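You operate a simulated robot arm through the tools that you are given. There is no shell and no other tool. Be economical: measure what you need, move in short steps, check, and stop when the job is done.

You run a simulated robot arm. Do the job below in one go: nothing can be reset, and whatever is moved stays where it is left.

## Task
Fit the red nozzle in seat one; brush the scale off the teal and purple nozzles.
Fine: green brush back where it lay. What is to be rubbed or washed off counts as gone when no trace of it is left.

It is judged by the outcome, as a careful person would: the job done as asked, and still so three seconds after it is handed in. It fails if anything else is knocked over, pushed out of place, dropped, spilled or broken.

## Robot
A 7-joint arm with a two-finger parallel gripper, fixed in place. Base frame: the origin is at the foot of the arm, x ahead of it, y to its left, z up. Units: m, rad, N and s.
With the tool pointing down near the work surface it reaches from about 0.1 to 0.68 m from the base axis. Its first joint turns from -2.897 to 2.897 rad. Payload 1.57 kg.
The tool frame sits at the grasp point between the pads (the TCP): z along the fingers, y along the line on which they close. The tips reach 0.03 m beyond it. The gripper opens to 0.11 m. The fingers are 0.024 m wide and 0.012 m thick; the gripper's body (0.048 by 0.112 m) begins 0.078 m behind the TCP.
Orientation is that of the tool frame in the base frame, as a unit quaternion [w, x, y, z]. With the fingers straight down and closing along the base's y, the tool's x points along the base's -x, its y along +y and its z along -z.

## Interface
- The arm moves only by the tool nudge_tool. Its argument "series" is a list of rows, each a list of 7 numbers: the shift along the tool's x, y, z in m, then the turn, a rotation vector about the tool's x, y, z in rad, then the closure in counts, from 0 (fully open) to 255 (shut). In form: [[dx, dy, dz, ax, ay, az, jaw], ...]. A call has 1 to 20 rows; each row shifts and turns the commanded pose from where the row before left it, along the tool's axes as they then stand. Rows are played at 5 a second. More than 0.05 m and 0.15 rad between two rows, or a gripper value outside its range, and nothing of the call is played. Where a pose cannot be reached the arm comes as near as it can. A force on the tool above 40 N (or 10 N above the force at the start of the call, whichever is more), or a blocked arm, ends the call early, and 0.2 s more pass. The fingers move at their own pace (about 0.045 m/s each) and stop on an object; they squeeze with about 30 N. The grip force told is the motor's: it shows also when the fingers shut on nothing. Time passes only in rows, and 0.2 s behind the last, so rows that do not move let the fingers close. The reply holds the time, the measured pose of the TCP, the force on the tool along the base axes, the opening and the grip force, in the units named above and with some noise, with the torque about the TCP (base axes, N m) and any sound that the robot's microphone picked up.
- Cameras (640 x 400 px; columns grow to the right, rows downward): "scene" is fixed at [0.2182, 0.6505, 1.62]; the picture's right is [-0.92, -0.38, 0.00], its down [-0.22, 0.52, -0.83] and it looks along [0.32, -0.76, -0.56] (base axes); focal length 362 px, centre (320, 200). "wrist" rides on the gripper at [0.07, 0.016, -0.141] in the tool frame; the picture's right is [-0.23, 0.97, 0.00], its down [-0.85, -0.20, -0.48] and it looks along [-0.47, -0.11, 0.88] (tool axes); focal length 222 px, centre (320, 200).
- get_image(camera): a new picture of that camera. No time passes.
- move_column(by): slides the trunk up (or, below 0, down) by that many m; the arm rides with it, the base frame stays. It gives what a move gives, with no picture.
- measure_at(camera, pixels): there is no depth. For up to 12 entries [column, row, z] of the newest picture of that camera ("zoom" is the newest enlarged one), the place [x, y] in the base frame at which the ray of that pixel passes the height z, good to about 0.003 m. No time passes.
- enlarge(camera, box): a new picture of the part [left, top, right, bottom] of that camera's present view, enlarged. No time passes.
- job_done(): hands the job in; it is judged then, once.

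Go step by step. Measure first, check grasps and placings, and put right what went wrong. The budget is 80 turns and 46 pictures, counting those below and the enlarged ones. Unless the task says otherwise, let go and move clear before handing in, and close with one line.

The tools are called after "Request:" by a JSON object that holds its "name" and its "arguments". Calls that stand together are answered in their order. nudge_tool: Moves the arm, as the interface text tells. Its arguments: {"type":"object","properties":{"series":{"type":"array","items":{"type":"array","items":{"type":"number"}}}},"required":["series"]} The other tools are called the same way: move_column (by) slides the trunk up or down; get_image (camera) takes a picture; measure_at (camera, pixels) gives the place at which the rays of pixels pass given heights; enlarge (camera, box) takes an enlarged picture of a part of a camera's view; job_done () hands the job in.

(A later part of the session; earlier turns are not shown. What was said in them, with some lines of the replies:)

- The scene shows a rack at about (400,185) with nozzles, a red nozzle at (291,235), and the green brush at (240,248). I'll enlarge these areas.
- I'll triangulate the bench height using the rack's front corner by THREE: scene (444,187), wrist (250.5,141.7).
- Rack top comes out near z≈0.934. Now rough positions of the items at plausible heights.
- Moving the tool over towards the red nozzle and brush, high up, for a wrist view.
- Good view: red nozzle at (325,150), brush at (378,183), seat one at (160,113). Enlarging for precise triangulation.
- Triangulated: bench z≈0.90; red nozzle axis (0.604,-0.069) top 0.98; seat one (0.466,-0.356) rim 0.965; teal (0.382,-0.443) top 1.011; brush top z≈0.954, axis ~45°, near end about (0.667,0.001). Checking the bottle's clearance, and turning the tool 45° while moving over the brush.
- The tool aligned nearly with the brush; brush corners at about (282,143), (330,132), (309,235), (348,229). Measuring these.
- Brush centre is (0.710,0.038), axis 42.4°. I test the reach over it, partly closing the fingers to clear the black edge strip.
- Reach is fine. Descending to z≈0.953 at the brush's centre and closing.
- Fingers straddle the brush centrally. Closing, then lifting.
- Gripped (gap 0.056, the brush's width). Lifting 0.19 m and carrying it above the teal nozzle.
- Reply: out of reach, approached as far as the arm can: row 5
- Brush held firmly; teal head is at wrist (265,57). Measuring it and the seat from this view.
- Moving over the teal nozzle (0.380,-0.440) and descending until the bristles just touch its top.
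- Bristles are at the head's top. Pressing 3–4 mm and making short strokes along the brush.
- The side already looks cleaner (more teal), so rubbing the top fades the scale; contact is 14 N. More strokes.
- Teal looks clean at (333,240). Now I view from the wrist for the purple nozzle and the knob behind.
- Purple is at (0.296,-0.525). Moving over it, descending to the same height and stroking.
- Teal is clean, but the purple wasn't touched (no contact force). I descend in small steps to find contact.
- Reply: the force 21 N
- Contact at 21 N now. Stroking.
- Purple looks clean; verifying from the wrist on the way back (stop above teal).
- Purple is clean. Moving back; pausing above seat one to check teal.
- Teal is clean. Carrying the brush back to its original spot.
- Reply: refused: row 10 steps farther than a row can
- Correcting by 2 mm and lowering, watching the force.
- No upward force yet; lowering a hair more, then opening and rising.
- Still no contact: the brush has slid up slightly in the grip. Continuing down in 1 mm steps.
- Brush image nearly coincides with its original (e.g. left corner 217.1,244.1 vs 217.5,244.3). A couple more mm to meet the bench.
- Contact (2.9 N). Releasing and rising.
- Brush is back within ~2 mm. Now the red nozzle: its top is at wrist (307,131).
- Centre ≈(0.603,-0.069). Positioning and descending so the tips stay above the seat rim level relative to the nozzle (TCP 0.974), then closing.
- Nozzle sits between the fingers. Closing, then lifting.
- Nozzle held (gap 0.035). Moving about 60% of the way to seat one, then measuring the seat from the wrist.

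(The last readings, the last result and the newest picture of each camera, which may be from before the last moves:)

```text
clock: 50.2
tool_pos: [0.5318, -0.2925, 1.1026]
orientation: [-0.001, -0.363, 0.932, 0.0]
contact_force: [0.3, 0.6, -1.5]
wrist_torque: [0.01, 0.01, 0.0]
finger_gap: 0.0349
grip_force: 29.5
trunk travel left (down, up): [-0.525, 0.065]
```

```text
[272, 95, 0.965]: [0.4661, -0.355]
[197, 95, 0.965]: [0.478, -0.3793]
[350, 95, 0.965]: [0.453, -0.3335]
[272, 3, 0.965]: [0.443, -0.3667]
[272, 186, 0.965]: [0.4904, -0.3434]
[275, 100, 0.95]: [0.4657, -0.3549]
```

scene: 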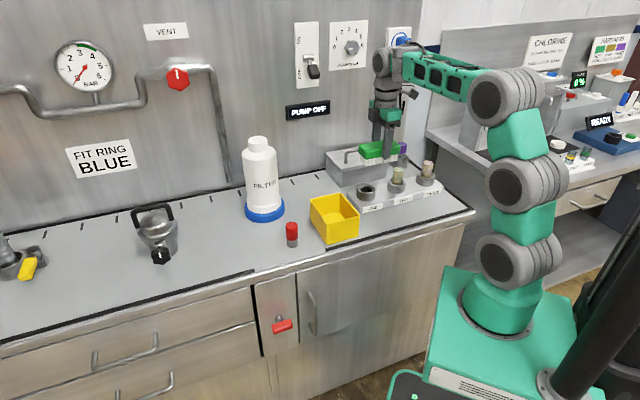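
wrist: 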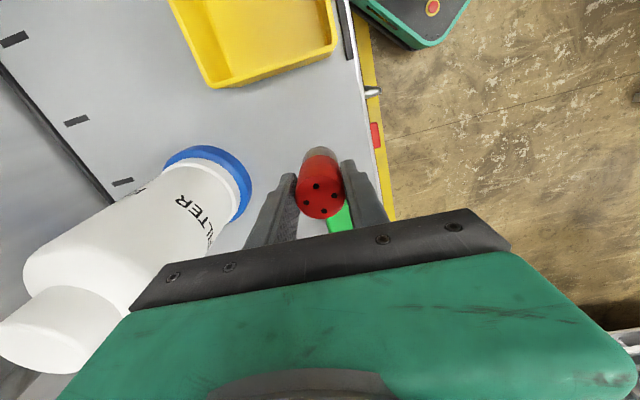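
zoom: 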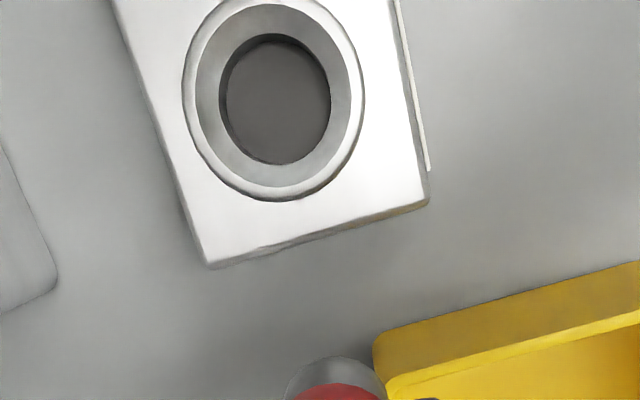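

Seat one at (0.466,-0.355). Moving above it with the nozzle's base just over the rim.

Request:
{"name": "nudge_tool", "arguments": {"series": [[0.03, 0, 0, 0, 0, 0, 255], [0.03, 0, 0, 0, 0, 0, 255], [0.03, -0.001, 0, 0, 0, 0, 255], [0, 0, 0.03, 0, 0, 0, 255], [0, 0, 0.03, 0, 0, 0, 255], [0, 0, 0, 0, 0, 0, 255]]}}

Request:
{"name": "enlarge", "arguments": {"camera": "scene", "box": [330, 150, 410, 220]}}

Request:
{"name": "enlarge", "arguments": {"camera": "wrist", "box": [260, 110, 380, 220]}}

```text
clock: 51.6
tool_pos: [0.4661, -0.3538, 1.0419]
orientation: [0.0, -0.362, 0.932, 0.0]
contact_force: [0.4, 0.5, -1.0]
wrist_torque: [0.0, 0.0, -0.02]
finger_gap: 0.0348
grip_force: 30.5
trunk travel left (down, up): [-0.525, 0.065]
```

```text
5.71 times, centred on (370, 185) of scene
```

zoom: 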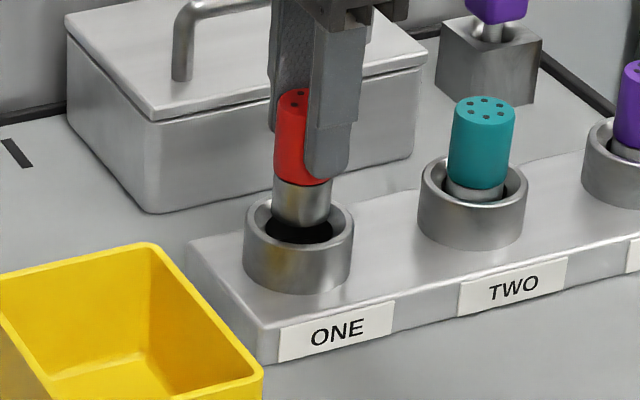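

```text
3.64 times, centred on (320, 165) of wrist
```

zoom: 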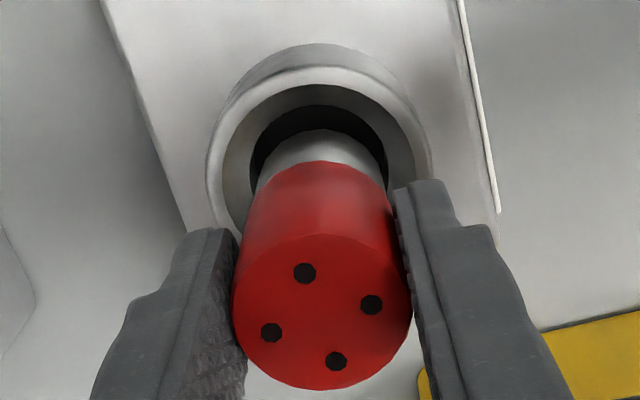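

Well aligned over the bore. Inserting slowly while watching force.

Request:
{"name": "nudge_tool", "arguments": {"series": [[0, 0, 0.01, 0, 0, 0, 255], [0, 0, 0.01, 0, 0, 0, 255], [0, 0, 0.006, 0, 0, 0, 255], [0, 0, 0.004, 0, 0, 0, 255], [0, 0, 0.003, 0, 0, 0, 255], [0, 0, 0, 0, 0, 0, 255]]}}

```text
clock: 53.0
tool_pos: [0.4663, -0.3536, 1.0113]
orientation: [0.0, -0.362, 0.932, -0.001]
contact_force: [0.4, 1.8, 12.1]
wrist_torque: [0.25, 0.1, -0.06]
finger_gap: 0.0347
grip_force: 30.5
trunk travel left (down, up): [-0.525, 0.065]
```

12 N contact at 1.011, a bit higher than expected. Looking.

Request:
{"name": "enlarge", "arguments": {"camera": "scene", "box": [330, 150, 410, 220]}}

```text
5.71 times, centred on (370, 185) of scene
```

zoom: 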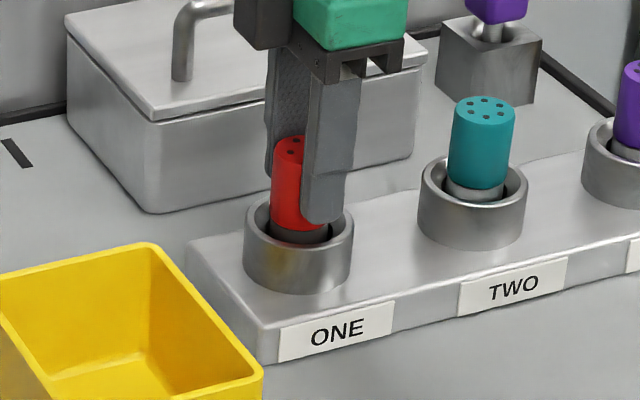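

Request:
{"name": "enlarge", "arguments": {"camera": "scene", "box": [354, 160, 404, 206]}}

Request:
{"name": "enlarge", "arguments": {"camera": "wrist", "box": [240, 80, 380, 210]}}

```text
8.70 times, centred on (379, 183) of scene
```

zoom: 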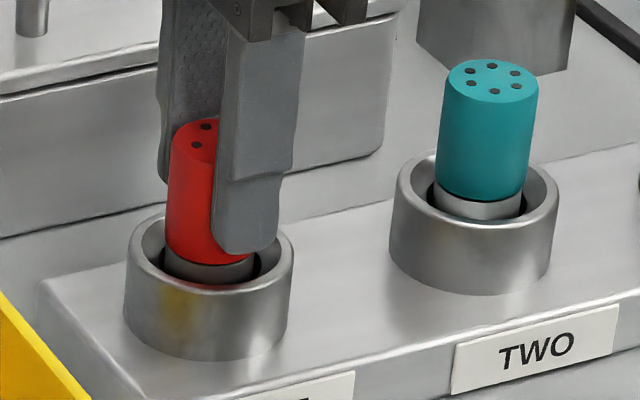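

```text
3.08 times, centred on (310, 145) of wrist
```

zoom: 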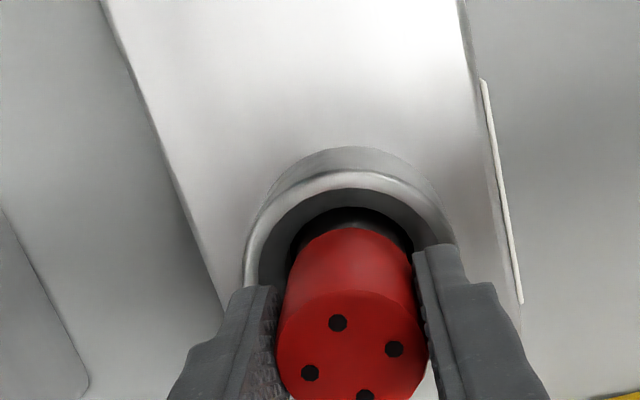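

Red's exposed neck (22 px) nearly matches teal's (20 px). A slight further press to make sure it's bottomed.

Request:
{"name": "nudge_tool", "arguments": {"series": [[0.001, 0, 0.001, 0, 0, 0, 255], [-0.002, 0, 0.001, 0, 0, 0, 255], [0.001, 0.001, 0, 0, 0, 0, 255], [0, -0.001, 0, 0, 0, 0, 255], [0, 0, 0, 0, 0, 0, 255]]}}

```text
clock: 54.2
tool_pos: [0.4653, -0.3532, 1.0079]
orientation: [-0.001, -0.363, 0.932, -0.001]
contact_force: [5.0, -3.8, 21.3]
wrist_torque: [-0.26, -0.3, -0.08]
finger_gap: 0.0348
grip_force: 30.3
trunk travel left (down, up): [-0.525, 0.065]
```

Bottomed (21 N). Relieving the press, opening modestly, rising.

Request:
{"name": "nudge_tool", "arguments": {"series": [[0, 0, -0.002, 0, 0, 0, 255], [0, 0, 0, 0, 0, 0, 150], [0, 0, 0, 0, 0, 0, 125], [0, 0, 0, 0, 0, 0, 125], [0, 0, -0.02, 0, 0, 0, 125], [0, 0, -0.04, 0, 0, 0, 125], [0, 0, -0.04, 0, 0, 0, 125], [-0.04, 0, -0.02, 0, 0, 0, 125], [-0.04, 0, 0, 0, 0, 0, 125]]}}

Request:
{"name": "enlarge", "arguments": {"camera": "scene", "box": [354, 160, 404, 206]}}

Request:
{"name": "get_image", "arguments": {"camera": "wrist"}}

```text
clock: 56.2
tool_pos: [0.526, -0.3011, 1.1289]
orientation: [-0.001, -0.361, 0.932, 0.001]
contact_force: [0.1, 0.9, -0.2]
wrist_torque: [0.0, 0.0, 0.0]
finger_gap: 0.0561
grip_force: 0.0
trunk travel left (down, up): [-0.525, 0.065]
```

```text
8.70 times, centred on (379, 183) of scene
```

zoom: 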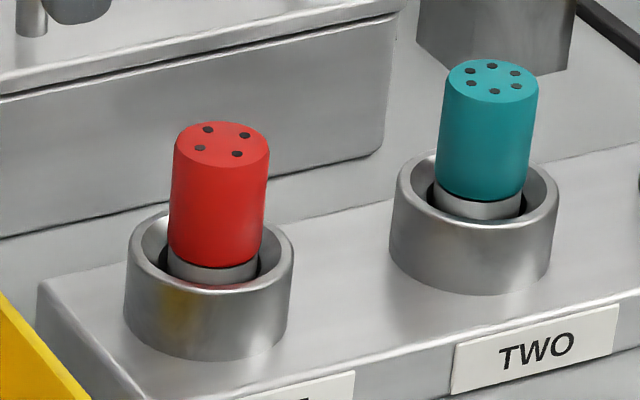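

```text
7 pictures are left
```

wrist: 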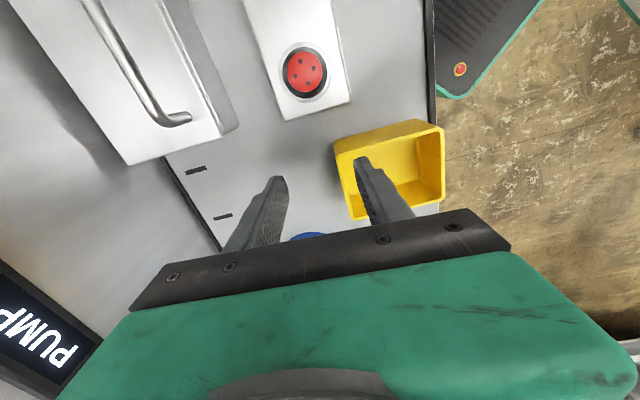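

Red sits upright in seat one, at the same relative height as teal. A last look at the whole scene after a small wait and moving up.

Request:
{"name": "nudge_tool", "arguments": {"series": [[0, 0, -0.03, 0, 0, 0, 80], [0, 0, -0.03, 0, 0, 0, 0], [0, 0, 0, 0, 0, 0, 0]]}}

Request:
{"name": "get_image", "arguments": {"camera": "scene"}}

```text
clock: 57.0
tool_pos: [0.5243, -0.2993, 1.1891]
orientation: [-0.001, -0.362, 0.932, -0.001]
contact_force: [0.0, -0.3, 0.3]
wrist_torque: [0.03, -0.01, 0.01]
finger_gap: 0.1102
grip_force: 0.1
trunk travel left (down, up): [-0.525, 0.065]
```

```text
6 pictures are left
```

scene: 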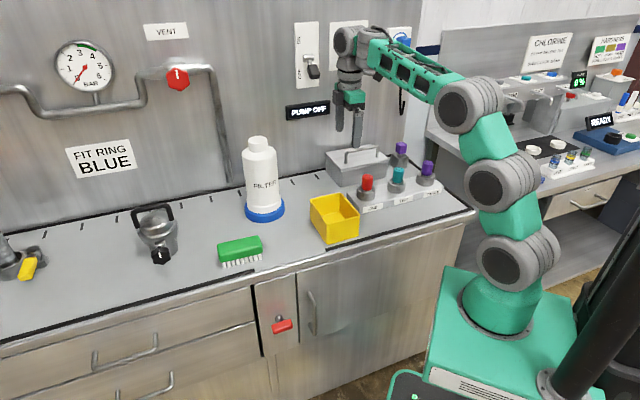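

All is in place: red in seat one, teal and purple clean, the brush back at (240,248) and nothing else disturbed. Handing in.

Request:
{"name": "job_done", "arguments": {}}

```text
The job is handed in.
```

The red nozzle is in seat one, the teal and purple nozzles show no scale left, and the green brush is back within about 2 mm of where it lay; the job is handed in.
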